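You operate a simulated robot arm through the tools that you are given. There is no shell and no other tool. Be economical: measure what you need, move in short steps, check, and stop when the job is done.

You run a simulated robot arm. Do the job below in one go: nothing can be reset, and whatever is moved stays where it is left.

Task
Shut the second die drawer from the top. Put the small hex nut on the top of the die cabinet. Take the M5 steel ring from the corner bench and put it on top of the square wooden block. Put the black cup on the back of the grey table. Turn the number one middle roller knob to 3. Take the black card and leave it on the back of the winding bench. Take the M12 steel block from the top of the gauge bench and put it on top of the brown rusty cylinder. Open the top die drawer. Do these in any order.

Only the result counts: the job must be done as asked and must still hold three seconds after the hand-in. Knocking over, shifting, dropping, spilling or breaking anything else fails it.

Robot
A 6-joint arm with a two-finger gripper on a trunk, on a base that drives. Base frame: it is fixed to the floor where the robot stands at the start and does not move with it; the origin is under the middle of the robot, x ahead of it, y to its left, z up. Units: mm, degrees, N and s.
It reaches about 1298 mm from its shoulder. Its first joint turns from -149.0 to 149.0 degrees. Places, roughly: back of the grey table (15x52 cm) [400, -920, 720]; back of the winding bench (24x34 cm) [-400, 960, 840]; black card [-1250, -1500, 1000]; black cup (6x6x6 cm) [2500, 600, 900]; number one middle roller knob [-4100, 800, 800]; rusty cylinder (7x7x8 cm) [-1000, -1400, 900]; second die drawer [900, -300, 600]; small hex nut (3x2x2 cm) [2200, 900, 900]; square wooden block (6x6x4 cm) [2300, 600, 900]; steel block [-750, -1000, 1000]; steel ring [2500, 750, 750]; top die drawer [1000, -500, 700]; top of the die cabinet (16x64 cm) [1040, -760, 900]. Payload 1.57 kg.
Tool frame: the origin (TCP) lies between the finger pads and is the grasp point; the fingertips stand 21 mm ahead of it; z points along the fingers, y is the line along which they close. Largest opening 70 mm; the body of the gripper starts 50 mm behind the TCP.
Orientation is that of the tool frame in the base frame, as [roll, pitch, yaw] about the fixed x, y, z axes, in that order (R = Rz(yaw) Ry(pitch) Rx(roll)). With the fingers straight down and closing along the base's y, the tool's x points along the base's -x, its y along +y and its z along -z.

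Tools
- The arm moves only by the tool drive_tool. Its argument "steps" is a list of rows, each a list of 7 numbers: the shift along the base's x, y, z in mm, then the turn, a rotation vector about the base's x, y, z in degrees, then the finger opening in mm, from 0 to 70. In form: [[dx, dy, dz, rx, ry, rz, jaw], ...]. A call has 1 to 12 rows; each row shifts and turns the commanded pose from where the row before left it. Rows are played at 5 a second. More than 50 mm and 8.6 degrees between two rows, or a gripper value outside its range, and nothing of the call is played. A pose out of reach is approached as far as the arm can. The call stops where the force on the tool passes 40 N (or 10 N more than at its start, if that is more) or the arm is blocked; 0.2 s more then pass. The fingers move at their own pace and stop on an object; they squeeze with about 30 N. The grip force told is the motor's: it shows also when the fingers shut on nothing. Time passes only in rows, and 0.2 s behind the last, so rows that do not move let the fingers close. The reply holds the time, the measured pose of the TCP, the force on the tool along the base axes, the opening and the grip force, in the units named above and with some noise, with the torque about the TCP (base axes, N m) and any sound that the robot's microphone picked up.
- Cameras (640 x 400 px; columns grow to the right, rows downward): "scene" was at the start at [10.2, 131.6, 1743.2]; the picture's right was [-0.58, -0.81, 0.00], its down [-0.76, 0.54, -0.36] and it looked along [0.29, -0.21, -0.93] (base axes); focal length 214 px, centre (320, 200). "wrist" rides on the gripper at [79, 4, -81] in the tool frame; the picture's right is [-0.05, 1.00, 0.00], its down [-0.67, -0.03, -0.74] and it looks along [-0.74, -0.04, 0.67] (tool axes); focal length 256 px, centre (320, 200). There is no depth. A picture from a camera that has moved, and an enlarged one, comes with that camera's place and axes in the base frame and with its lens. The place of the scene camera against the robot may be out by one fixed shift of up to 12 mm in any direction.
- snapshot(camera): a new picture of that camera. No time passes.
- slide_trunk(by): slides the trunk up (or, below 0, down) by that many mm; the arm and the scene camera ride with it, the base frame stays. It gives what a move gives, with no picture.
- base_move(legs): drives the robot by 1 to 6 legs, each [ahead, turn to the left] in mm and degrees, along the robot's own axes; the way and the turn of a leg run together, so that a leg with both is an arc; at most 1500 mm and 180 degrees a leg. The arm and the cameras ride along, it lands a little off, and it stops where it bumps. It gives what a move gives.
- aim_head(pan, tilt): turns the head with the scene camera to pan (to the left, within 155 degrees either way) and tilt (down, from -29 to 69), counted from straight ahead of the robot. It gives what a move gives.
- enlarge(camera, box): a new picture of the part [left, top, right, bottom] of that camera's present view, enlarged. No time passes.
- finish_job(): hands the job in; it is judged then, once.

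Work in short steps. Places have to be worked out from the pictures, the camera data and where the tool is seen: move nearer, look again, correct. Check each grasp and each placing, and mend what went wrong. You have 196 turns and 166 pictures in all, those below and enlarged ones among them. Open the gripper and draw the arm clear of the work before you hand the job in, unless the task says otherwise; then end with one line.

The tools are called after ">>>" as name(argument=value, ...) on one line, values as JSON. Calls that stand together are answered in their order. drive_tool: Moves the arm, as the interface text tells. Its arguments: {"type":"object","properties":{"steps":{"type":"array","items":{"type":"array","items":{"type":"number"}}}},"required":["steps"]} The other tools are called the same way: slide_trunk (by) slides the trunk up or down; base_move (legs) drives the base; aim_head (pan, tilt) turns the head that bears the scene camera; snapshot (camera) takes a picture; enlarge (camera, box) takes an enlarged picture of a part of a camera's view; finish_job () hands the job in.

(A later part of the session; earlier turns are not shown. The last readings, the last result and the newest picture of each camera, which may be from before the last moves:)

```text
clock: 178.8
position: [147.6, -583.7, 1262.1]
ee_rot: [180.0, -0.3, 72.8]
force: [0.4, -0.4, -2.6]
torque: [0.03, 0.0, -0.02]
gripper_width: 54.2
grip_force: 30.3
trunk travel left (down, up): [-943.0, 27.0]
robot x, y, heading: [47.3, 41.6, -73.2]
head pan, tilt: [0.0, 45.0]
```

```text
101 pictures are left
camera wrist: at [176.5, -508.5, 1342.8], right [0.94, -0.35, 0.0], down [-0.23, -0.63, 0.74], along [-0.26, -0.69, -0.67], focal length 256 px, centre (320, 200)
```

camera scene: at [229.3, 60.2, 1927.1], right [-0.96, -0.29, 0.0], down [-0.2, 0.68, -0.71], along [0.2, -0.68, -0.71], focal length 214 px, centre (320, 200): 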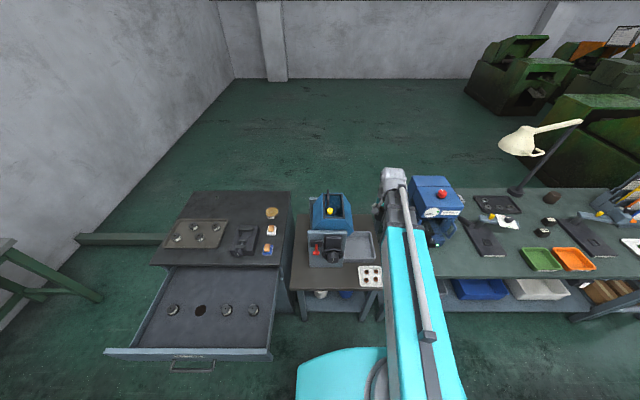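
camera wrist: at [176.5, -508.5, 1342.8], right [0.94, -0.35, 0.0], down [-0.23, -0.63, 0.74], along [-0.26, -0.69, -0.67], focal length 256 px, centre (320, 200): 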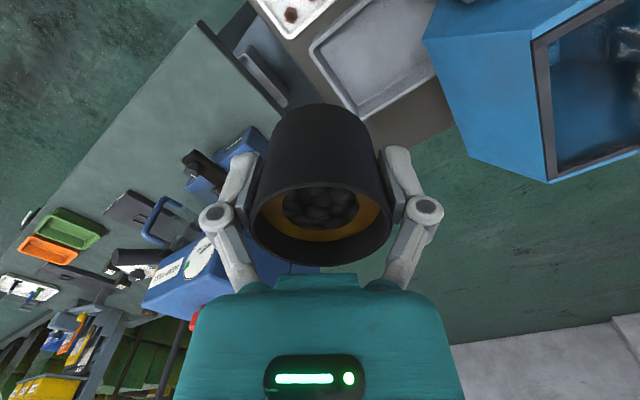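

>>> enlarge(camera="scene", box=[280, 180, 408, 290])

```text
3.64 times, centred on (344, 235) of scene
camera zoom: at [229.3, 60.2, 1927.1], right [-0.96, -0.29, 0.0], down [-0.2, 0.68, -0.71], along [0.2, -0.68, -0.71], focal length 780 px, centre (233, 73)
```

zoom: 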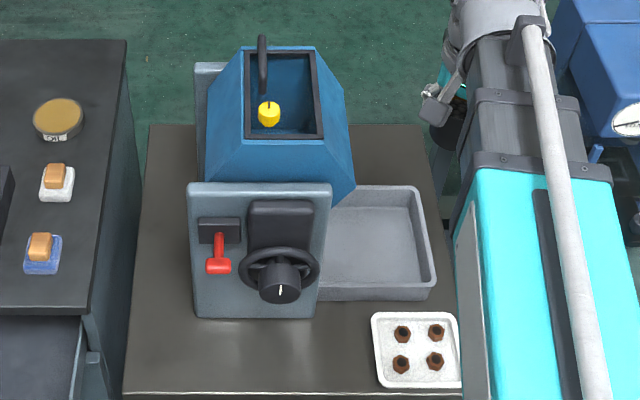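

The machine's hopper is tall (rim z≈1120, right side at e≈30). Free space is at the right back of the table, about (212,-984). I shift the robot a little to the right so the arm passes clear.

>>> base_move(legs=[[0, -88], [65, 0], [0, 89]])

>>> drive_tool(steps=[[0, 0, 0, 0, 0, 0, 44]])

```text
clock: 191.0
position: [67.9, -604.2, 1262.7]
ee_rot: [179.7, -0.3, 71.1]
force: [-0.3, 1.0, -3.3]
torque: [0.0, -0.03, 0.03]
gripper_width: 53.9
grip_force: 30.5
trunk travel left (down, up): [-943.0, 27.0]
robot x, y, heading: [-19.3, 22.3, -75.3]
head pan, tilt: [0.0, 45.0]
```

```text
clock: 191.4
position: [66.3, -603.9, 1261.5]
ee_rot: [179.9, -0.4, 71.0]
force: [-0.7, -0.1, -2.9]
torque: [0.02, 0.0, 0.03]
gripper_width: 54.1
grip_force: 30.1
trunk travel left (down, up): [-943.0, 27.0]
robot x, y, heading: [-19.6, 24.7, -75.5]
head pan, tilt: [0.0, 45.0]
```

Now I extend to (212,-984) at height and look from the wrist.

>>> drive_tool(steps=[[14.5, -38, 0, 0, 0, 0, 44], [14.5, -38, 0, 0, 0, 0, 44], [14.5, -38, 0, 0, 0, 0, 44], [14.5, -38, 0, 0, 0, 0, 44], [14.5, -38, 0, 0, 0, 0, 44], [14.5, -38, 0, 0, 0, 0, 44], [14.5, -38, 0, 0, 0, 0, 44], [14.5, -38, 0, 0, 0, 0, 44], [14.5, -38, 0, 0, 0, 0, 44], [14.5, -38, 0, 0, 0, 0, 44]])

>>> snapshot(camera="wrist")

>>> snapshot(camera="scene")

```text
clock: 193.6
position: [213.5, -988.0, 1261.1]
ee_rot: [180.0, -0.4, 71.1]
force: [-0.2, 0.3, -3.6]
torque: [0.05, 0.01, -0.01]
gripper_width: 54.1
grip_force: 30.0
out of reach, approached as far as the arm can: row 6
trunk travel left (down, up): [-943.0, 27.0]
robot x, y, heading: [-18.9, 23.0, -75.4]
head pan, tilt: [0.0, 45.0]
```

```text
99 pictures are left
camera wrist: at [244.4, -914.5, 1341.9], right [0.93, -0.37, 0.0], down [-0.25, -0.62, 0.74], along [-0.28, -0.69, -0.67], focal length 256 px, centre (320, 200)
```

wrist: 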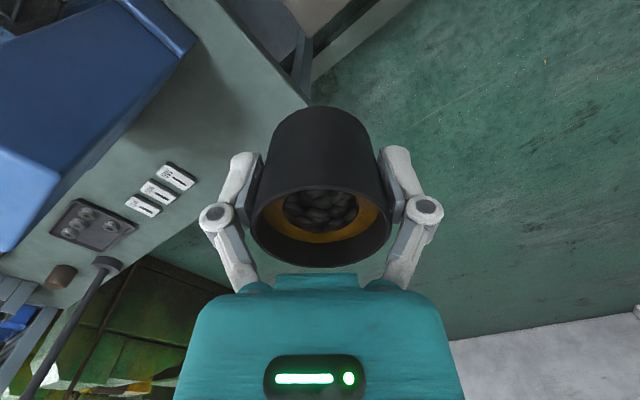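

```text
98 pictures are left
camera scene: at [162.7, 32.1, 1926.9], right [-0.97, -0.25, 0.0], down [-0.18, 0.68, -0.71], along [0.18, -0.68, -0.71], focal length 214 px, centre (320, 200)
```

scene: 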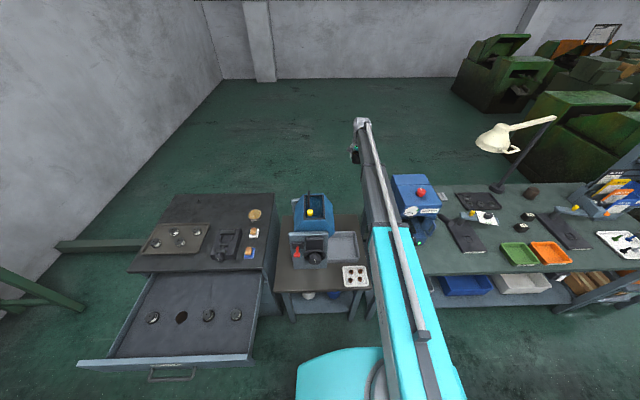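

Clear of hopper and press. I lower in stages over the table's right back.

>>> slide_trunk(by=-400)

>>> snapshot(camera="wrist")

>>> enlarge(camera="scene", box=[280, 100, 440, 200])

```text
clock: 197.4
position: [213.5, -986.1, 860.5]
ee_rot: [180.0, -0.4, 71.1]
force: [0.2, 0.3, -2.8]
torque: [0.04, -0.02, -0.01]
gripper_width: 53.6
grip_force: 29.8
trunk travel left (down, up): [-543.0, 427.0]
robot x, y, heading: [-17.4, 23.7, -75.1]
head pan, tilt: [0.0, 45.0]
```

```text
97 pictures are left
camera wrist: at [243.8, -912.7, 942.7], right [0.93, -0.37, 0.0], down [-0.25, -0.62, 0.74], along [-0.28, -0.69, -0.67], focal length 256 px, centre (320, 200)
```

wrist: 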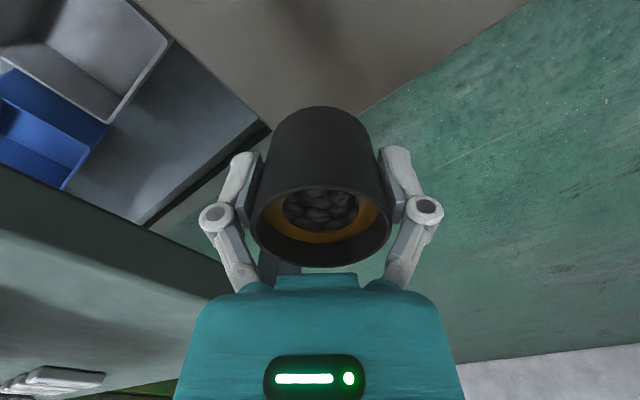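

```text
4.00 times, centred on (360, 150) of scene
camera zoom: at [162.1, 33.6, 1527.0], right [-0.97, -0.25, 0.0], down [-0.18, 0.68, -0.71], along [0.18, -0.68, -0.71], focal length 858 px, centre (160, 400)
```

zoom: 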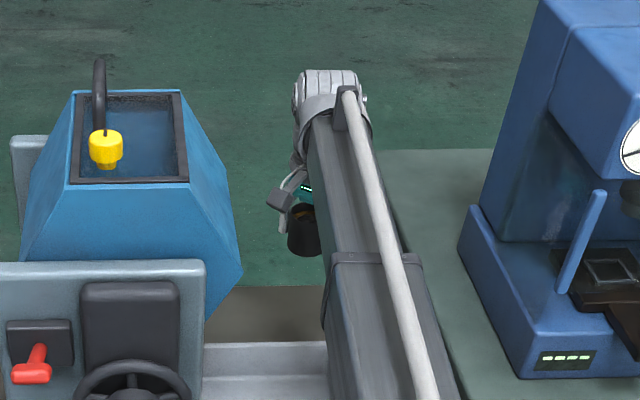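

The table corner works out at about (150,-1056, 720). I bring the cup 15 mm further from the back edge and lower more.

>>> drive_tool(steps=[[-4.8, 14.2, 0, 0, 0, 0, 44]])

>>> slide_trunk(by=-85)

>>> snapshot(camera="wrist")

>>> enlarge(camera="scene", box=[280, 80, 440, 180])

```text
clock: 197.8
position: [205.7, -972.4, 861.4]
ee_rot: [-180.0, -0.4, 71.0]
force: [-0.3, 0.2, -3.5]
torque: [0.03, -0.01, -0.04]
gripper_width: 53.7
grip_force: 29.8
trunk travel left (down, up): [-543.0, 427.0]
robot x, y, heading: [-20.7, 21.3, -75.6]
head pan, tilt: [0.0, 45.0]
```

```text
clock: 199.1
position: [206.5, -973.2, 778.0]
ee_rot: [179.9, -0.4, 71.1]
force: [0.4, -0.4, -3.8]
torque: [-0.03, 0.01, 0.0]
gripper_width: 53.8
grip_force: 30.1
trunk travel left (down, up): [-458.0, 512.0]
robot x, y, heading: [-17.8, 22.1, -75.4]
head pan, tilt: [0.0, 45.0]
```

```text
95 pictures are left
camera wrist: at [238.1, -898.8, 857.8], right [0.93, -0.37, 0.0], down [-0.25, -0.62, 0.74], along [-0.28, -0.69, -0.67], focal length 256 px, centre (320, 200)
```

wrist: 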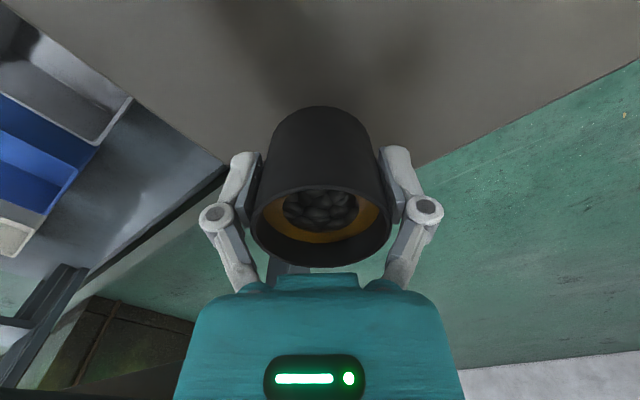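

```text
4.00 times, centred on (360, 130) of scene
camera zoom: at [162.1, 33.7, 1442.0], right [-0.97, -0.25, 0.0], down [-0.18, 0.68, -0.71], along [0.18, -0.68, -0.71], focal length 858 px, centre (160, 480)
```

zoom: 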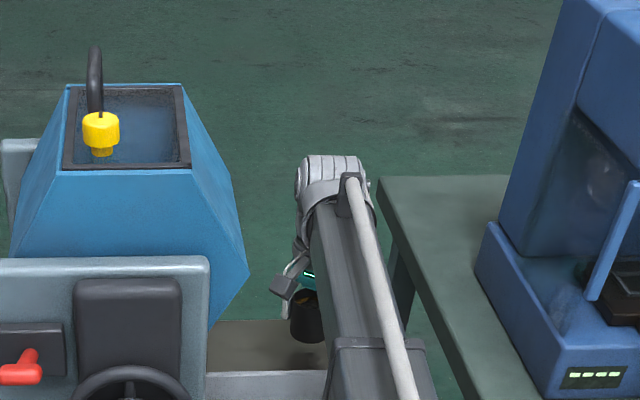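

Still clear all round. Lowering toward contact in small steps.

>>> slide_trunk(by=-18)

>>> slide_trunk(by=-4)

>>> snapshot(camera="wrist")

```text
clock: 199.7
position: [206.5, -973.0, 757.7]
ee_rot: [-179.9, -0.4, 71.1]
force: [-0.6, 0.1, -2.5]
torque: [0.05, -0.03, -0.03]
gripper_width: 53.8
grip_force: 30.2
trunk travel left (down, up): [-440.0, 530.0]
robot x, y, heading: [-21.9, 25.4, -75.3]
head pan, tilt: [0.0, 45.0]
```

```text
clock: 200.2
position: [207.5, -972.4, 754.0]
ee_rot: [179.9, -0.5, 71.1]
force: [0.4, 0.0, -2.8]
torque: [-0.03, 0.03, 0.0]
gripper_width: 53.7
grip_force: 29.9
trunk travel left (down, up): [-436.0, 534.0]
robot x, y, heading: [-20.3, 28.5, -75.5]
head pan, tilt: [0.0, 45.0]
```

```text
93 pictures are left
camera wrist: at [238.1, -898.8, 835.7], right [0.93, -0.37, 0.0], down [-0.25, -0.62, 0.74], along [-0.28, -0.69, -0.67], focal length 256 px, centre (320, 200)
```

wrist: 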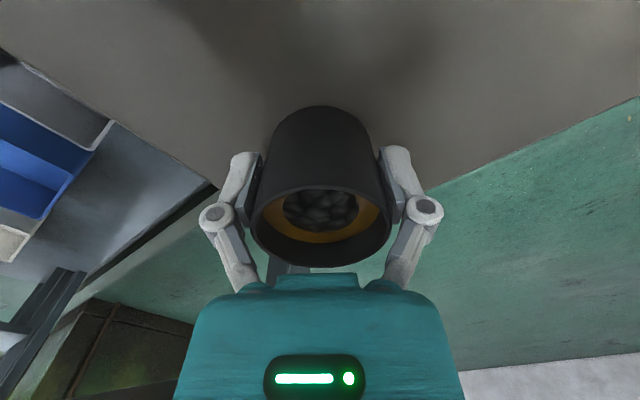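

>>> slide_trunk(by=-2)

>>> slide_trunk(by=-2)

```text
clock: 200.8
position: [208.3, -972.2, 751.6]
ee_rot: [-180.0, -0.4, 71.1]
force: [-1.0, -0.3, -3.2]
torque: [0.01, -0.03, -0.01]
gripper_width: 53.6
grip_force: 30.6
trunk travel left (down, up): [-434.0, 536.0]
robot x, y, heading: [-22.8, 22.3, -75.1]
head pan, tilt: [0.0, 45.0]
```

```text
clock: 201.3
position: [206.9, -972.9, 751.8]
ee_rot: [179.9, -0.3, 71.2]
force: [1.2, -6.8, 14.5]
torque: [-0.11, -0.09, -0.04]
gripper_width: 54.2
grip_force: 30.0
trunk travel left (down, up): [-432.0, 538.0]
robot x, y, heading: [-19.5, 21.0, -75.3]
head pan, tilt: [0.0, 45.0]
```

The cup touches the table (z≈720). I ease up 1 mm, open slowly and rise.

>>> slide_trunk(by=1)

>>> drive_tool(steps=[[0, 0, 0, 0, 0, 0, 58], [0, 0, 0, 0, 0, 0, 64], [0, 0, 0, 0, 0, 0, 70], [0, 0, 0, 0, 0, 0, 70]])

>>> slide_trunk(by=120)

>>> snapshot(camera="wrist")

```text
clock: 201.8
position: [206.7, -972.3, 751.9]
ee_rot: [179.9, -0.4, 71.0]
force: [0.7, -3.9, 6.0]
torque: [-0.33, -0.09, 0.05]
gripper_width: 53.9
grip_force: 30.1
trunk travel left (down, up): [-433.0, 537.0]
robot x, y, heading: [-20.2, 24.6, -75.3]
head pan, tilt: [0.0, 45.0]
```

```text
clock: 202.8
position: [206.9, -973.6, 751.4]
ee_rot: [179.9, -0.4, 71.1]
force: [0.2, -0.2, 0.3]
torque: [0.01, -0.01, -0.02]
gripper_width: 70.0
grip_force: 0.0
trunk travel left (down, up): [-433.0, 537.0]
robot x, y, heading: [-19.2, 21.9, -75.0]
head pan, tilt: [0.0, 45.0]
```

```text
clock: 204.3
position: [206.7, -973.4, 870.3]
ee_rot: [179.8, -0.5, 71.1]
force: [0.7, 0.0, 0.4]
torque: [-0.01, -0.01, 0.01]
gripper_width: 69.9
grip_force: 0.1
trunk travel left (down, up): [-553.0, 417.0]
robot x, y, heading: [-22.0, 24.5, -75.3]
head pan, tilt: [0.0, 45.0]
```

```text
92 pictures are left
camera wrist: at [238.1, -898.7, 952.9], right [0.93, -0.37, 0.0], down [-0.25, -0.62, 0.74], along [-0.28, -0.69, -0.67], focal length 256 px, centre (320, 200)
```

wrist: 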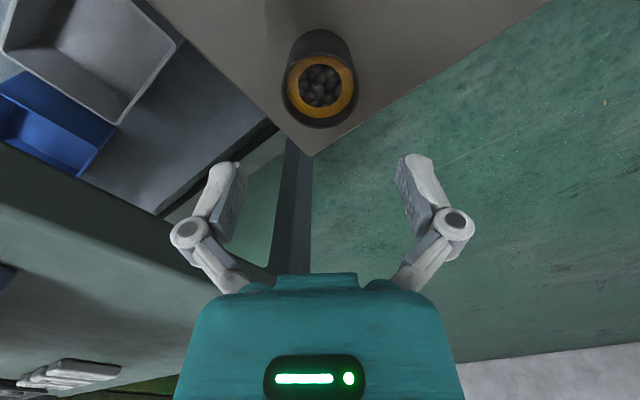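

The cup stands safely. Next the gauge bench. I raise, tuck the arm and look to the right for the stool, bench items and the way.

>>> slide_trunk(by=400)

>>> drive_tool(steps=[[-10, 38, 0, 0, 0, 0, 60], [-10, 38, 0, 0, 0, 0, 60], [-10, 38, 0, 0, 0, 0, 60], [-10, 38, 0, 0, 0, 0, 60], [-10, 38, 0, 0, 0, 0, 60], [-10, 38, 0, 0, 0, 0, 60], [-10, 38, 0, 0, 0, 0, 60], [-10, 38, 0, 0, 0, 0, 60], [-10, 38, 0, 0, 0, 0, 60], [-10, 38, 0, 0, 0, 0, 60], [-10, 38, 0, 0, 0, 0, 60]])

>>> aim_head(pan=-60, tilt=42)

>>> snapshot(camera="scene")

>>> aim_head(pan=-30, tilt=35)

>>> enlarge(camera="scene", box=[320, 130, 560, 280])

```text
clock: 208.1
position: [207.4, -973.8, 1272.2]
ee_rot: [179.9, -0.3, 71.1]
force: [-0.3, 0.1, 0.9]
torque: [0.02, 0.02, 0.0]
gripper_width: 69.9
grip_force: 0.1
trunk travel left (down, up): [-953.0, 17.0]
robot x, y, heading: [-18.3, 22.2, -75.5]
head pan, tilt: [0.0, 45.0]
```

```text
clock: 210.5
position: [94.8, -554.4, 1272.1]
ee_rot: [179.9, -0.5, 71.0]
force: [-0.4, -0.3, -0.2]
torque: [-0.01, -0.04, 0.01]
gripper_width: 60.2
grip_force: 0.1
out of reach, approached as far as the arm can: row 4, 9
trunk travel left (down, up): [-953.0, 17.0]
robot x, y, heading: [-18.5, 21.9, -75.5]
head pan, tilt: [0.0, 45.0]
```

```text
clock: 211.8
position: [95.2, -555.5, 1271.6]
ee_rot: [179.8, -0.5, 71.1]
force: [-0.3, 0.5, -0.9]
torque: [0.02, -0.01, 0.04]
gripper_width: 60.1
grip_force: 0.2
trunk travel left (down, up): [-953.0, 17.0]
robot x, y, heading: [-19.4, 23.4, -75.5]
head pan, tilt: [-60.0, 42.0]
```

```text
91 pictures are left
camera scene: at [82.0, 53.9, 1941.4], right [-0.7, 0.71, 0.0], down [0.48, 0.47, -0.74], along [-0.53, -0.52, -0.67], focal length 214 px, centre (320, 200)
```

scene: 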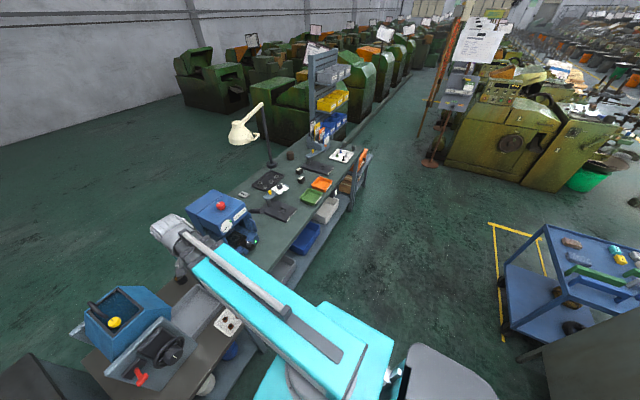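

```text
clock: 212.8
position: [95.8, -555.5, 1271.5]
ee_rot: [179.9, -0.3, 71.1]
force: [-0.8, 0.8, -0.9]
torque: [0.0, 0.03, 0.0]
gripper_width: 60.0
grip_force: 0.1
trunk travel left (down, up): [-953.0, 17.0]
robot x, y, heading: [-23.1, 23.8, -75.0]
head pan, tilt: [-30.0, 35.0]
```

```text
2.67 times, centred on (440, 205) of scene
camera zoom: at [118.0, 27.9, 1951.8], right [-0.96, 0.27, 0.0], down [0.15, 0.55, -0.82], along [-0.22, -0.79, -0.57], focal length 572 px, centre (0, 187)
```

zoom: 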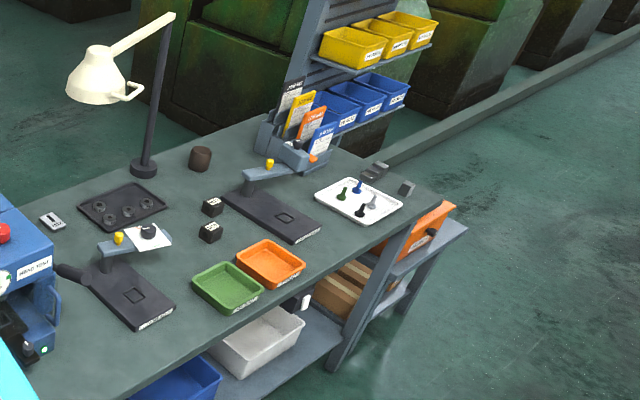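

Before driving I check what the grey seat-like thing beside the robot is.

>>> aim_head(pan=-90, tilt=65)

>>> snapshot(camera="scene")

>>> enlarge(camera="scene", box=[0, 0, 320, 200])

```text
clock: 214.1
position: [95.1, -555.0, 1270.8]
ee_rot: [179.8, -0.4, 71.1]
force: [0.4, 0.9, 0.3]
torque: [-0.01, -0.01, 0.02]
gripper_width: 60.1
grip_force: 0.0
trunk travel left (down, up): [-953.0, 17.0]
robot x, y, heading: [-18.2, 19.8, -75.3]
head pan, tilt: [-90.0, 65.0]
```

```text
89 pictures are left
camera scene: at [82.6, 97.4, 1912.0], right [-0.25, 0.97, 0.0], down [0.88, 0.23, -0.42], along [-0.41, -0.11, -0.91], focal length 214 px, centre (320, 200)
```

scene: 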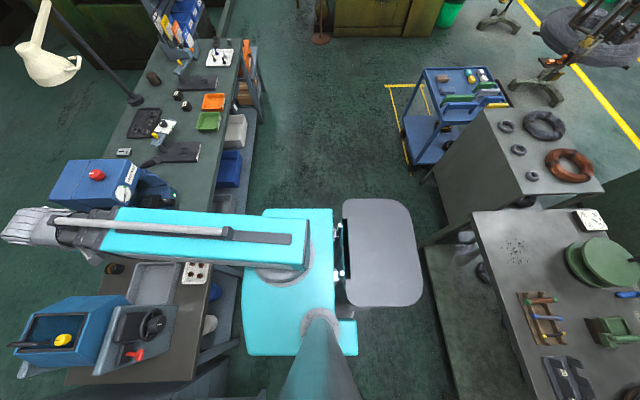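

```text
2.00 times, centred on (160, 100) of scene
camera zoom: at [82.6, 97.4, 1912.0], right [-0.25, 0.97, 0.0], down [0.88, 0.23, -0.42], along [-0.41, -0.11, -0.91], focal length 429 px, centre (640, 400)
```

zoom: 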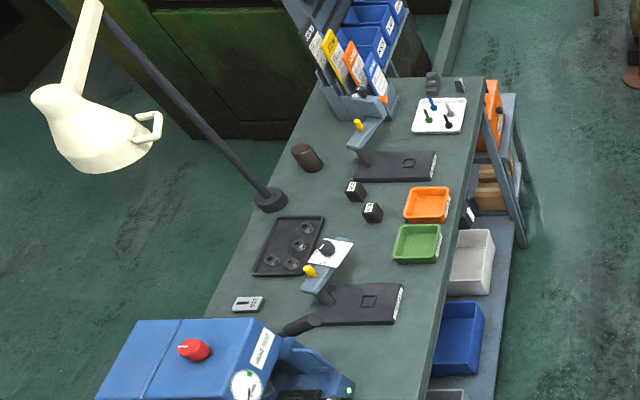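

It's the robot's own rear. The way along the gauge bench is free; lamp stands at its back. I drive to in front of the blocks and card.

>>> base_move(legs=[[0, -88.4], [1390, 0], [0, 92]])

>>> aim_head(pan=0, tilt=45)

>>> snapshot(camera="scene")

>>> enlarge(camera="scene", box=[200, 130, 328, 210])

>>> enlarge(camera="scene", box=[320, 110, 480, 210])

```text
clock: 233.8
position: [-1249.0, -922.0, 1271.8]
ee_rot: [179.8, -0.4, 70.3]
force: [-0.1, -0.5, -0.2]
torque: [0.02, 0.01, -0.02]
gripper_width: 60.2
grip_force: 0.1
trunk travel left (down, up): [-953.0, 17.0]
robot x, y, heading: [-1377.0, -350.0, -76.6]
head pan, tilt: [-90.0, 65.0]
```

```text
clock: 235.5
position: [-1248.5, -921.9, 1270.7]
ee_rot: [179.8, -0.4, 70.3]
force: [0.6, -0.2, -0.1]
torque: [0.0, -0.01, -0.01]
gripper_width: 60.0
grip_force: 0.2
trunk travel left (down, up): [-953.0, 17.0]
robot x, y, heading: [-1373.1, -347.0, -76.6]
head pan, tilt: [0.0, 45.0]
```

```text
87 pictures are left
camera scene: at [-1193.6, -339.6, 1937.0], right [-0.97, -0.23, 0.0], down [-0.16, 0.69, -0.71], along [0.16, -0.69, -0.71], focal length 214 px, centre (320, 200)
```

scene: 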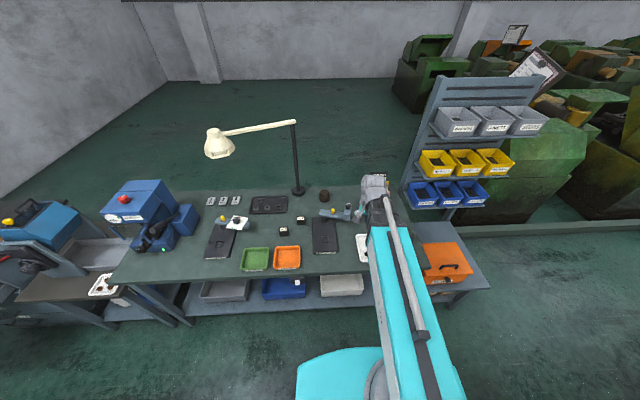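

```text
5.00 times, centred on (264, 170) of scene
camera zoom: at [-1193.6, -339.6, 1937.0], right [-0.97, -0.23, 0.0], down [-0.16, 0.69, -0.71], along [0.16, -0.69, -0.71], focal length 1072 px, centre (600, 350)
```

zoom: 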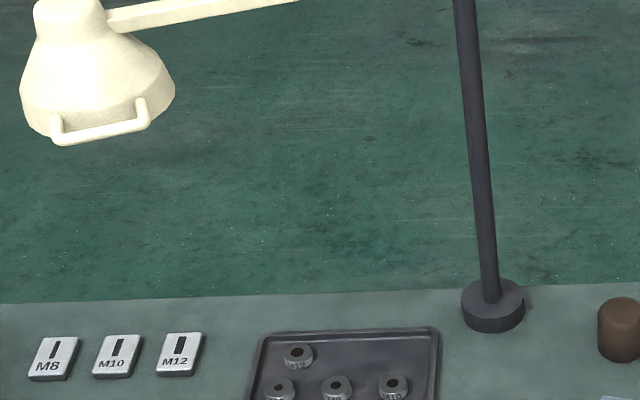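

```text
4.00 times, centred on (400, 160) of scene
camera zoom: at [-1193.6, -339.6, 1937.0], right [-0.97, -0.23, 0.0], down [-0.16, 0.69, -0.71], along [0.16, -0.69, -0.71], focal length 858 px, centre (0, 360)
```

zoom: 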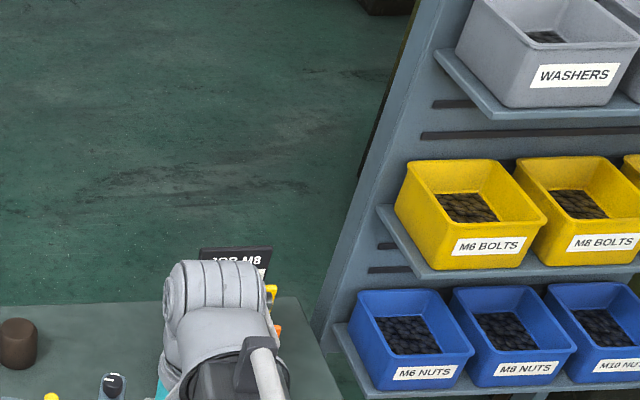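

I read the labels on the two dark blocks near (290,225).

>>> enlarge(camera="scene", box=[268, 205, 316, 240])

>>> enlarge(camera="scene", box=[200, 200, 264, 260])

```text
11.43 times, centred on (292, 222) of scene
camera zoom: at [-1193.6, -339.6, 1937.0], right [-0.97, -0.23, 0.0], down [-0.16, 0.69, -0.71], along [0.16, -0.69, -0.71], focal length 2451 px, centre (640, -57)
```

zoom: 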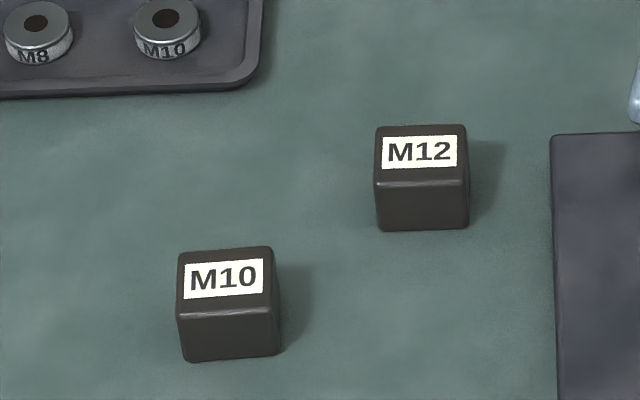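

```text
6.67 times, centred on (232, 230) of scene
camera zoom: at [-1193.6, -339.6, 1937.0], right [-0.97, -0.23, 0.0], down [-0.16, 0.69, -0.71], along [0.16, -0.69, -0.71], focal length 1430 px, centre (907, 0)
```

zoom: 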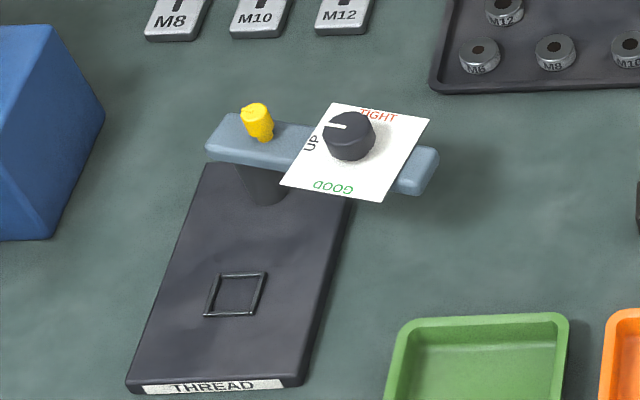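

The M12 cube is the target, about 49 mm wide, near (-884,-1133). I lower a bit, move above it and align the jaws with its faces.

>>> slide_trunk(by=-170)

>>> drive_tool(steps=[[40, -23, 0, 0, 0, 4.2, 70], [40, -23, 0, 0, 0, 4.2, 70], [40, -23, 0, 0, 0, 4.2, 70], [40, -23, 0, 0, 0, 4.2, 70], [40, -23, 0, 0, 0, 4.2, 70], [40, -23, 0, 0, 0, 4.2, 70], [40, -23, 0, 0, 0, 4.2, 70], [40, -23, 0, 0, 0, 4.2, 70], [40, -23, 0, 0, 0, 4.2, 70]])

>>> snapshot(camera="wrist")

```text
clock: 237.4
position: [-1247.7, -922.0, 1101.4]
ee_rot: [180.0, -0.5, 70.2]
force: [0.0, -0.5, -0.4]
torque: [0.01, 0.0, -0.01]
gripper_width: 60.0
grip_force: 0.0
trunk travel left (down, up): [-783.0, 187.0]
robot x, y, heading: [-1376.8, -346.5, -76.6]
head pan, tilt: [0.0, 45.0]
```

```text
clock: 239.4
position: [-889.2, -1127.8, 1100.3]
ee_rot: [180.0, -0.4, 108.0]
force: [-0.4, -0.2, 0.3]
torque: [0.01, -0.01, -0.02]
gripper_width: 70.1
grip_force: 0.0
out of reach, approached as far as the arm can: row 9
trunk travel left (down, up): [-783.0, 187.0]
robot x, y, heading: [-1375.2, -350.6, -76.6]
head pan, tilt: [0.0, 45.0]
```

```text
82 pictures are left
camera wrist: at [-907.1, -1050.6, 1182.7], right [0.97, 0.26, 0.0], down [0.17, -0.65, 0.74], along [0.19, -0.71, -0.67], focal length 256 px, centre (320, 200)
```

wrist: 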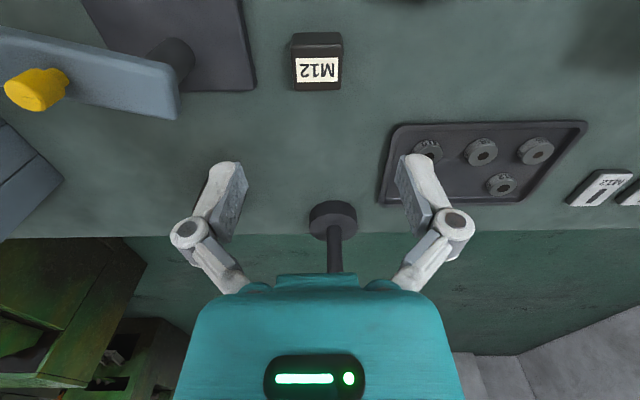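

Aligned well. The cube's top centre is at about (-886,-1140); I correct and lower to check.

>>> drive_tool(steps=[[3, -12, 0, 0, 0, 0, 70]])

>>> slide_trunk(by=-120)

>>> snapshot(camera="wrist")

```text
clock: 239.8
position: [-885.7, -1138.7, 1101.4]
ee_rot: [179.9, -0.4, 108.0]
force: [0.1, 0.5, -0.7]
torque: [0.01, -0.02, -0.01]
gripper_width: 69.9
grip_force: 0.0
trunk travel left (down, up): [-783.0, 187.0]
robot x, y, heading: [-1376.8, -349.3, -76.5]
head pan, tilt: [0.0, 45.0]
```

```text
clock: 241.3
position: [-887.0, -1139.9, 981.7]
ee_rot: [179.9, -0.3, 108.0]
force: [0.6, 0.4, 0.8]
torque: [-0.03, -0.01, -0.03]
gripper_width: 70.2
grip_force: 0.2
trunk travel left (down, up): [-663.0, 307.0]
robot x, y, heading: [-1376.0, -346.6, -76.6]
head pan, tilt: [0.0, 45.0]
```

```text
81 pictures are left
camera wrist: at [-904.4, -1062.3, 1063.1], right [0.97, 0.26, 0.0], down [0.17, -0.65, 0.74], along [0.19, -0.72, -0.67], focal length 256 px, centre (320, 200)
```

wrist: 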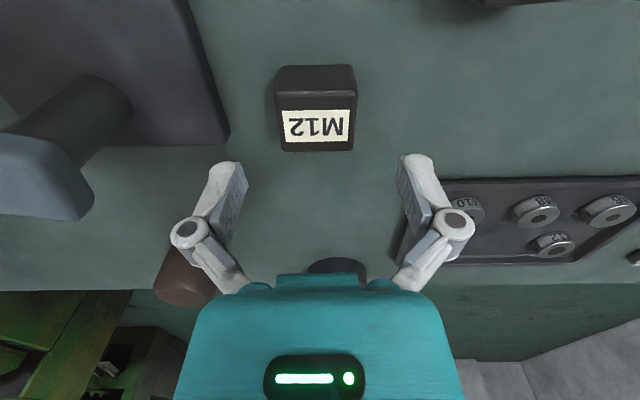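

Nearly centred. I lower to z≈947 and look again.

>>> slide_trunk(by=-35)

>>> snapshot(camera="wrist")

```text
clock: 242.1
position: [-885.4, -1139.5, 946.9]
ee_rot: [179.9, -0.3, 107.9]
force: [0.2, 0.0, 0.1]
torque: [-0.01, -0.01, -0.04]
gripper_width: 70.0
grip_force: 0.0
trunk travel left (down, up): [-628.0, 342.0]
robot x, y, heading: [-1375.0, -347.2, -76.6]
head pan, tilt: [0.0, 45.0]
```

```text
80 pictures are left
camera wrist: at [-904.4, -1062.3, 1028.1], right [0.97, 0.26, 0.0], down [0.17, -0.65, 0.74], along [0.19, -0.72, -0.67], focal length 256 px, centre (320, 200)
```

wrist: 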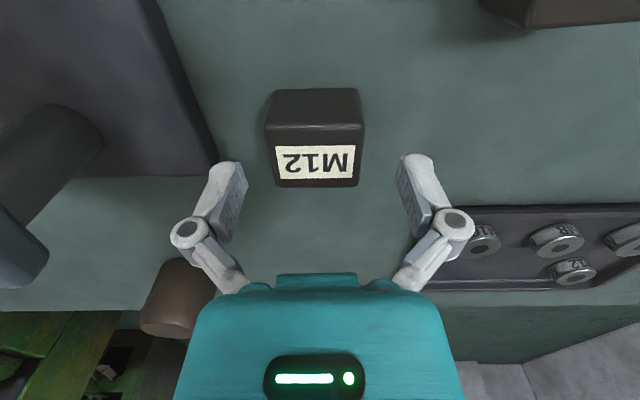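

Triangulation gives the cube's top at z≈920, centre (-884,-1146). I shift 6 mm, lower to z≈906 and close.

>>> drive_tool(steps=[[1, -6, 0, 0, 0, 0, 70]])

>>> slide_trunk(by=-40)

>>> snapshot(camera="wrist")

```text
clock: 242.5
position: [-884.5, -1146.3, 946.5]
ee_rot: [179.9, -0.3, 108.0]
force: [-0.1, 0.6, 0.5]
torque: [-0.02, 0.01, 0.0]
gripper_width: 69.8
grip_force: 0.1
trunk travel left (down, up): [-628.0, 342.0]
robot x, y, heading: [-1375.7, -353.3, -76.5]
head pan, tilt: [0.0, 45.0]
```

```text
clock: 243.3
position: [-886.0, -1144.8, 907.8]
ee_rot: [179.9, -0.4, 108.0]
force: [0.0, 0.5, -0.7]
torque: [-0.02, 0.05, 0.01]
gripper_width: 70.2
grip_force: 0.1
trunk travel left (down, up): [-588.0, 382.0]
robot x, y, heading: [-1373.0, -347.1, -76.4]
head pan, tilt: [0.0, 45.0]
```

```text
79 pictures are left
camera wrist: at [-903.4, -1068.1, 988.1], right [0.97, 0.26, 0.0], down [0.17, -0.65, 0.74], along [0.19, -0.72, -0.67], focal length 256 px, centre (320, 200)
```

wrist: 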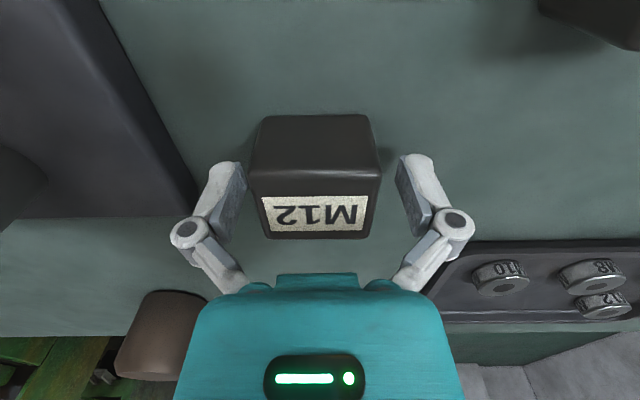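

Fingers straddle the cube. Lower 5 more and close.

>>> slide_trunk(by=-5)

>>> drive_tool(steps=[[0, 0, 0, 0, 0, 0, 60], [0, 0, 0, 0, 0, 0, 50], [0, 0, 0, 0, 0, 0, 40], [0, 0, 0, 0, 0, 0, 30], [0, 0, 0, 0, 0, 0, 30]])

>>> slide_trunk(by=40)

>>> snapshot(camera="wrist")

```text
clock: 243.8
position: [-885.1, -1144.3, 901.0]
ee_rot: [-180.0, -0.3, 108.0]
force: [-0.6, -0.8, -0.2]
torque: [0.02, -0.03, -0.03]
gripper_width: 70.0
grip_force: 0.0
trunk travel left (down, up): [-583.0, 387.0]
robot x, y, heading: [-1374.0, -346.4, -76.4]
head pan, tilt: [0.0, 45.0]
```

```text
clock: 245.0
position: [-886.0, -1145.1, 901.8]
ee_rot: [179.9, -0.3, 108.0]
force: [-6.9, -3.8, 4.7]
torque: [-0.13, 0.24, -0.09]
gripper_width: 50.1
grip_force: 30.0
trunk travel left (down, up): [-583.0, 387.0]
robot x, y, heading: [-1376.1, -347.1, -76.5]
head pan, tilt: [0.0, 45.0]
```

```text
clock: 245.9
position: [-884.6, -1146.3, 941.7]
ee_rot: [179.8, -0.4, 108.0]
force: [0.6, -0.2, -5.7]
torque: [0.0, -0.03, -0.02]
gripper_width: 50.1
grip_force: 30.1
trunk travel left (down, up): [-623.0, 347.0]
robot x, y, heading: [-1376.2, -348.1, -76.4]
head pan, tilt: [0.0, 45.0]
```

```text
78 pictures are left
camera wrist: at [-903.0, -1068.7, 1022.4], right [0.97, 0.26, 0.0], down [0.17, -0.65, 0.74], along [0.19, -0.71, -0.67], focal length 256 px, centre (320, 200)
```

wrist: 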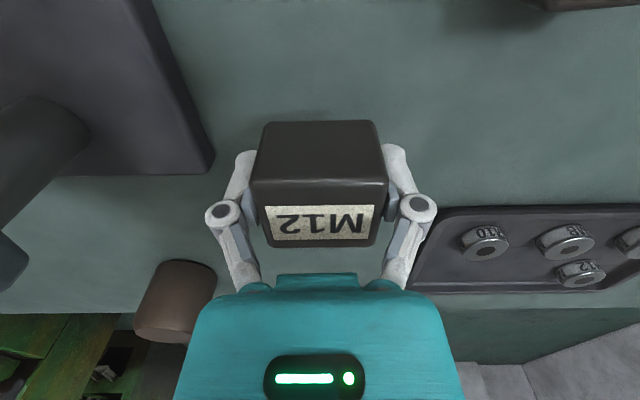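

Cube held (50 mm). I raise it and move toward the rusty cylinder, looking on the way.

>>> slide_trunk(by=130)

>>> drive_tool(steps=[[-16, -40, 0, 0, 0, 0, 30], [-16, -40, 0, 0, 0, 0, 30], [-16, -40, 0, 0, 0, 0, 30], [-16, -40, 0, 0, 0, 0, 30]])

>>> snapshot(camera="wrist")

>>> enlarge(camera="scene", box=[260, 100, 388, 180])

```text
clock: 247.4
position: [-884.3, -1146.8, 1069.4]
ee_rot: [179.9, -0.4, 108.0]
force: [0.4, 0.2, -6.0]
torque: [0.05, -0.03, -0.02]
gripper_width: 49.8
grip_force: 30.2
trunk travel left (down, up): [-753.0, 217.0]
robot x, y, heading: [-1374.8, -347.0, -76.6]
head pan, tilt: [0.0, 45.0]
```

```text
clock: 248.4
position: [-949.4, -1307.6, 1071.7]
ee_rot: [180.0, -0.5, 108.0]
force: [-0.4, -0.6, -6.2]
torque: [0.07, 0.01, -0.02]
gripper_width: 49.8
grip_force: 30.4
out of reach, approached as far as the arm can: row 4
trunk travel left (down, up): [-753.0, 217.0]
robot x, y, heading: [-1375.4, -345.4, -76.6]
head pan, tilt: [0.0, 45.0]
```

```text
77 pictures are left
camera wrist: at [-969.5, -1229.8, 1152.0], right [0.97, 0.26, 0.0], down [0.17, -0.65, 0.74], along [0.19, -0.71, -0.67], focal length 256 px, centre (320, 200)
```

wrist: 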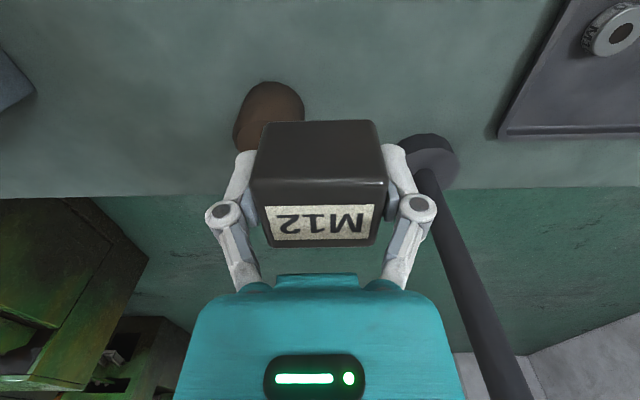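

```text
5.00 times, centred on (324, 140) of scene
camera zoom: at [-1193.4, -341.5, 1737.0], right [-0.97, -0.23, 0.0], down [-0.17, 0.69, -0.71], along [0.17, -0.69, -0.71], focal length 1072 px, centre (300, 500)
```

zoom: 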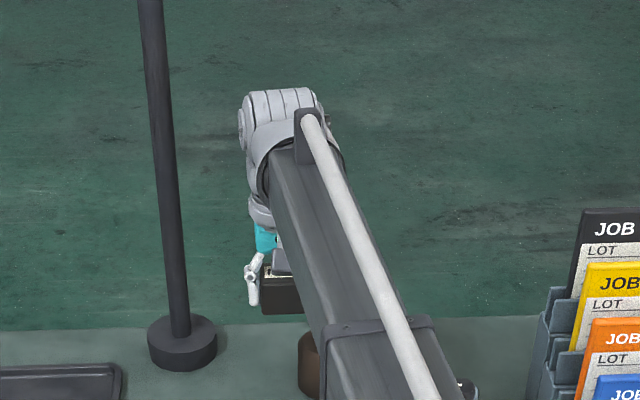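

The cube hides the cylinder, so I raise 110 and go above its estimated centre (-985,-1390), where it will show beyond the cube.

>>> slide_trunk(by=110)

>>> drive_tool(steps=[[-18, -41, 0, 0, 0, 0, 30], [-18, -41, 0, 0, 0, 0, 30]])

>>> snapshot(camera="wrist")

```text
clock: 249.9
position: [-950.4, -1305.1, 1179.9]
ee_rot: [180.0, -0.4, 108.0]
force: [0.4, -0.3, -5.6]
torque: [0.05, 0.0, 0.01]
gripper_width: 49.7
grip_force: 30.4
trunk travel left (down, up): [-863.0, 107.0]
robot x, y, heading: [-1374.5, -346.8, -76.5]
head pan, tilt: [0.0, 45.0]
```

```text
clock: 250.5
position: [-989.7, -1387.1, 1180.5]
ee_rot: [179.9, -0.4, 108.0]
force: [-0.7, 0.0, -5.5]
torque: [0.03, -0.01, 0.02]
gripper_width: 49.8
grip_force: 30.0
trunk travel left (down, up): [-863.0, 107.0]
robot x, y, heading: [-1378.5, -348.4, -76.5]
head pan, tilt: [0.0, 45.0]
```

```text
75 pictures are left
camera wrist: at [-1008.1, -1310.2, 1261.9], right [0.97, 0.26, 0.0], down [0.17, -0.65, 0.74], along [0.19, -0.71, -0.67], focal length 256 px, centre (320, 200)
```

wrist: 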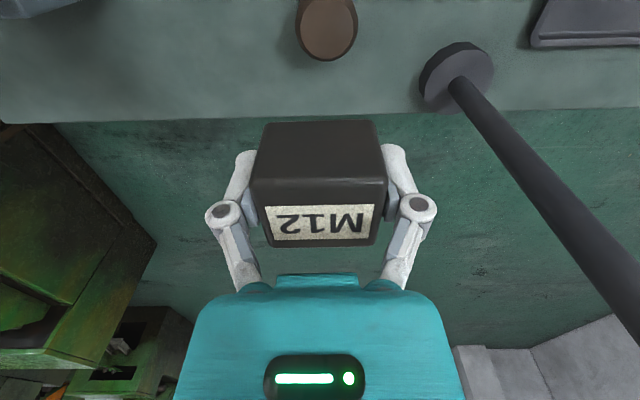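

The cylinder's top centre is at about (-981,-1388), diameter ~65. Since the cube rested on the same bench when TCP was 902, contact should come near 902+80=982. I correct and lower to about 1000.

>>> drive_tool(steps=[[8, -1.5, 0, 0, 0, 0, 30]])

>>> slide_trunk(by=-178)

>>> snapshot(camera="wrist")

>>> enlarge(camera="scene", box=[260, 80, 388, 160])

```text
clock: 250.9
position: [-979.2, -1388.5, 1181.2]
ee_rot: [179.9, -0.5, 107.9]
force: [0.6, -0.1, -4.9]
torque: [0.05, -0.01, 0.0]
gripper_width: 49.6
grip_force: 29.8
trunk travel left (down, up): [-863.0, 107.0]
robot x, y, heading: [-1374.8, -346.9, -76.6]
head pan, tilt: [0.0, 45.0]
```

```text
clock: 252.8
position: [-980.2, -1387.9, 1002.6]
ee_rot: [179.9, -0.4, 107.9]
force: [0.5, -0.2, -4.5]
torque: [0.0, 0.05, 0.0]
gripper_width: 49.8
grip_force: 30.2
trunk travel left (down, up): [-685.0, 285.0]
robot x, y, heading: [-1373.8, -346.7, -76.4]
head pan, tilt: [0.0, 45.0]
```

```text
74 pictures are left
camera wrist: at [-998.2, -1310.9, 1084.4], right [0.97, 0.26, 0.0], down [0.17, -0.65, 0.74], along [0.19, -0.71, -0.67], focal length 256 px, centre (320, 200)
```

wrist: 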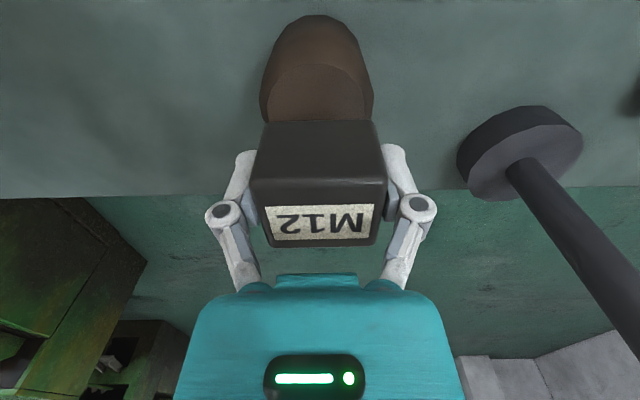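

```text
5.00 times, centred on (324, 120) of scene
camera zoom: at [-1193.3, -340.7, 1669.0], right [-0.97, -0.23, 0.0], down [-0.17, 0.69, -0.71], along [0.17, -0.69, -0.71], focal length 1072 px, centre (300, 600)
```

zoom: 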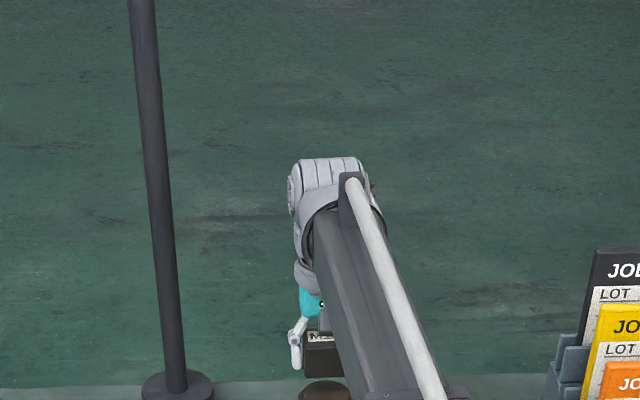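

Aligned. Lowering to contact in small steps.

>>> slide_trunk(by=-14)

>>> slide_trunk(by=-3)

>>> snapshot(camera="wrist")

```text
clock: 253.5
position: [-978.9, -1387.6, 988.3]
ee_rot: [179.9, -0.4, 108.0]
force: [0.7, -0.2, -5.6]
torque: [0.01, -0.02, 0.04]
gripper_width: 49.6
grip_force: 30.0
trunk travel left (down, up): [-671.0, 299.0]
robot x, y, heading: [-1372.1, -347.4, -76.3]
head pan, tilt: [0.0, 45.0]
```

```text
clock: 254.0
position: [-979.2, -1388.1, 987.0]
ee_rot: [179.9, -0.4, 108.0]
force: [0.5, 0.6, -4.7]
torque: [0.01, -0.02, 0.01]
gripper_width: 49.9
grip_force: 30.3
trunk travel left (down, up): [-668.0, 302.0]
robot x, y, heading: [-1375.6, -346.7, -76.5]
head pan, tilt: [0.0, 45.0]
```

```text
72 pictures are left
camera wrist: at [-998.1, -1310.9, 1067.3], right [0.97, 0.26, 0.0], down [0.17, -0.65, 0.74], along [0.19, -0.71, -0.67], focal length 256 px, centre (320, 200)
```

wrist: 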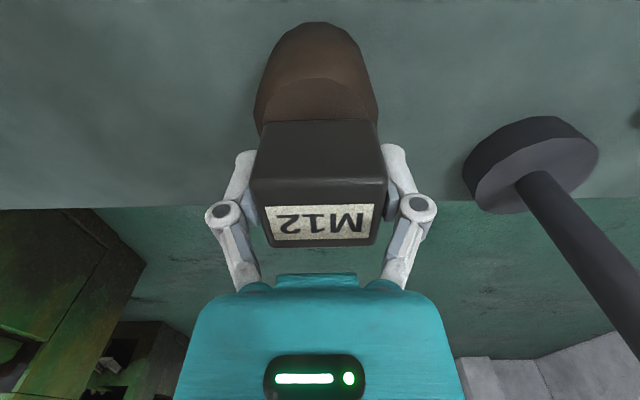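

>>> slide_trunk(by=-3)

>>> slide_trunk(by=-3)

```text
clock: 254.5
position: [-980.2, -1387.4, 981.9]
ee_rot: [179.9, -0.4, 108.0]
force: [0.5, 0.4, -6.7]
torque: [0.01, 0.0, -0.02]
gripper_width: 49.8
grip_force: 29.6
trunk travel left (down, up): [-665.0, 305.0]
robot x, y, heading: [-1377.2, -344.3, -76.7]
head pan, tilt: [0.0, 45.0]
```

```text
clock: 255.0
position: [-978.8, -1388.5, 978.3]
ee_rot: [180.0, -0.4, 108.1]
force: [0.2, 0.3, -5.4]
torque: [-0.02, 0.02, 0.02]
gripper_width: 49.8
grip_force: 30.1
trunk travel left (down, up): [-662.0, 308.0]
robot x, y, heading: [-1376.5, -350.4, -76.6]
head pan, tilt: [0.0, 45.0]
```

Not yet touching; I go on in 2 mm steps.

>>> slide_trunk(by=-2)

>>> slide_trunk(by=-2)

>>> snapshot(camera="wrist")

```text
clock: 255.6
position: [-979.3, -1387.6, 977.4]
ee_rot: [179.8, -0.4, 108.0]
force: [0.3, 0.2, -5.9]
torque: [0.0, 0.0, -0.01]
gripper_width: 49.7
grip_force: 30.1
trunk travel left (down, up): [-660.0, 310.0]
robot x, y, heading: [-1373.7, -347.7, -76.5]
head pan, tilt: [0.0, 45.0]
```

```text
clock: 256.1
position: [-980.1, -1387.2, 976.3]
ee_rot: [-180.0, -0.4, 107.9]
force: [0.0, 0.2, -6.0]
torque: [0.01, 0.03, -0.04]
gripper_width: 49.8
grip_force: 30.2
trunk travel left (down, up): [-658.0, 312.0]
robot x, y, heading: [-1375.4, -343.6, -76.2]
head pan, tilt: [0.0, 45.0]
```

```text
71 pictures are left
camera wrist: at [-998.1, -1310.9, 1057.3], right [0.97, 0.26, 0.0], down [0.17, -0.65, 0.74], along [0.19, -0.71, -0.67], focal length 256 px, centre (320, 200)
```

wrist: 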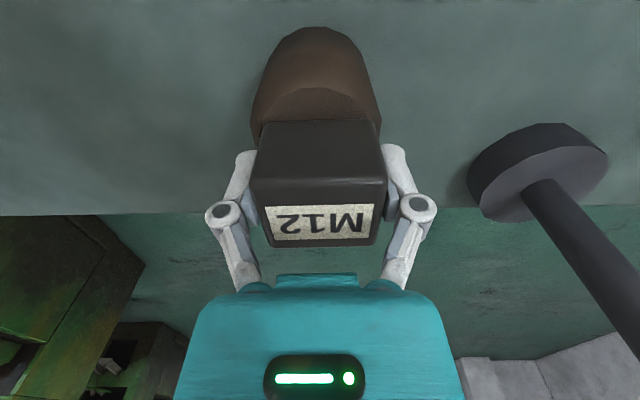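

>>> slide_trunk(by=-3)

>>> slide_trunk(by=-3)

```text
clock: 256.6
position: [-979.0, -1386.6, 973.6]
ee_rot: [179.8, -0.4, 107.9]
force: [0.1, 0.4, -5.1]
torque: [0.02, -0.01, 0.0]
gripper_width: 49.7
grip_force: 30.3
trunk travel left (down, up): [-655.0, 315.0]
robot x, y, heading: [-1374.6, -347.2, -76.8]
head pan, tilt: [0.0, 45.0]
```

```text
clock: 257.1
position: [-980.2, -1386.1, 971.7]
ee_rot: [179.9, -0.2, 108.0]
force: [2.8, -7.9, 17.1]
torque: [-0.04, -0.04, 0.01]
gripper_width: 49.8
grip_force: 30.1
trunk travel left (down, up): [-652.0, 318.0]
robot x, y, heading: [-1373.7, -343.8, -76.3]
head pan, tilt: [0.0, 45.0]
```

Contact. I ease up 1 mm, view, open and rise.

>>> slide_trunk(by=1.5)

>>> drive_tool(steps=[[0, 0, 0, 0, 0, 0, 54], [0, 0, 0, 0, 0, 0, 62], [0, 0, 0, 0, 0, 0, 70], [0, 0, 0, 0, 0, 0, 70]])

>>> slide_trunk(by=150)

>>> snapshot(camera="wrist")

```text
clock: 257.6
position: [-979.2, -1386.6, 971.9]
ee_rot: [179.8, -0.4, 108.0]
force: [2.5, -3.3, 4.6]
torque: [-0.2, -0.14, 0.01]
gripper_width: 49.9
grip_force: 30.4
trunk travel left (down, up): [-653.0, 317.0]
robot x, y, heading: [-1374.8, -345.7, -76.4]
head pan, tilt: [0.0, 45.0]
```

```text
clock: 258.6
position: [-980.2, -1386.9, 972.0]
ee_rot: [179.9, -0.5, 108.0]
force: [0.2, 0.2, 0.2]
torque: [0.0, -0.07, -0.03]
gripper_width: 70.0
grip_force: 0.0
trunk travel left (down, up): [-653.0, 317.0]
robot x, y, heading: [-1374.8, -345.8, -76.8]
head pan, tilt: [0.0, 45.0]
```

```text
clock: 260.4
position: [-979.9, -1387.6, 1122.1]
ee_rot: [179.9, -0.5, 108.0]
force: [-0.3, 0.4, 0.0]
torque: [-0.01, 0.02, -0.01]
gripper_width: 70.1
grip_force: 0.1
trunk travel left (down, up): [-803.0, 167.0]
robot x, y, heading: [-1372.6, -345.6, -76.7]
head pan, tilt: [0.0, 45.0]
```

```text
70 pictures are left
camera wrist: at [-998.2, -1310.6, 1203.3], right [0.97, 0.26, 0.0], down [0.17, -0.65, 0.74], along [0.19, -0.71, -0.67], focal length 256 px, centre (320, 200)
```

wrist: 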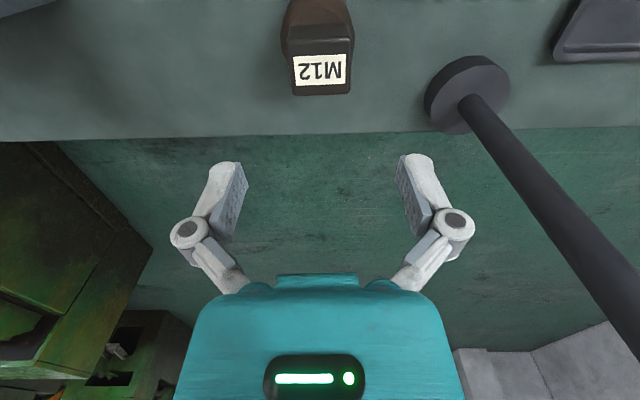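

The block sits on the cylinder. Now the black card: I look at its holder.

>>> enlarge(camera="scene", box=[350, 90, 446, 150])

```text
6.67 times, centred on (398, 120) of scene
camera zoom: at [-1193.5, -340.0, 1787.5], right [-0.97, -0.23, 0.0], down [-0.17, 0.69, -0.71], along [0.17, -0.69, -0.71], focal length 1430 px, centre (-200, 733)
```

zoom: 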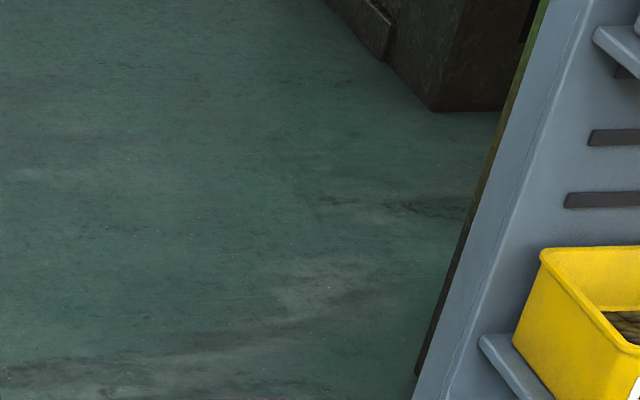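

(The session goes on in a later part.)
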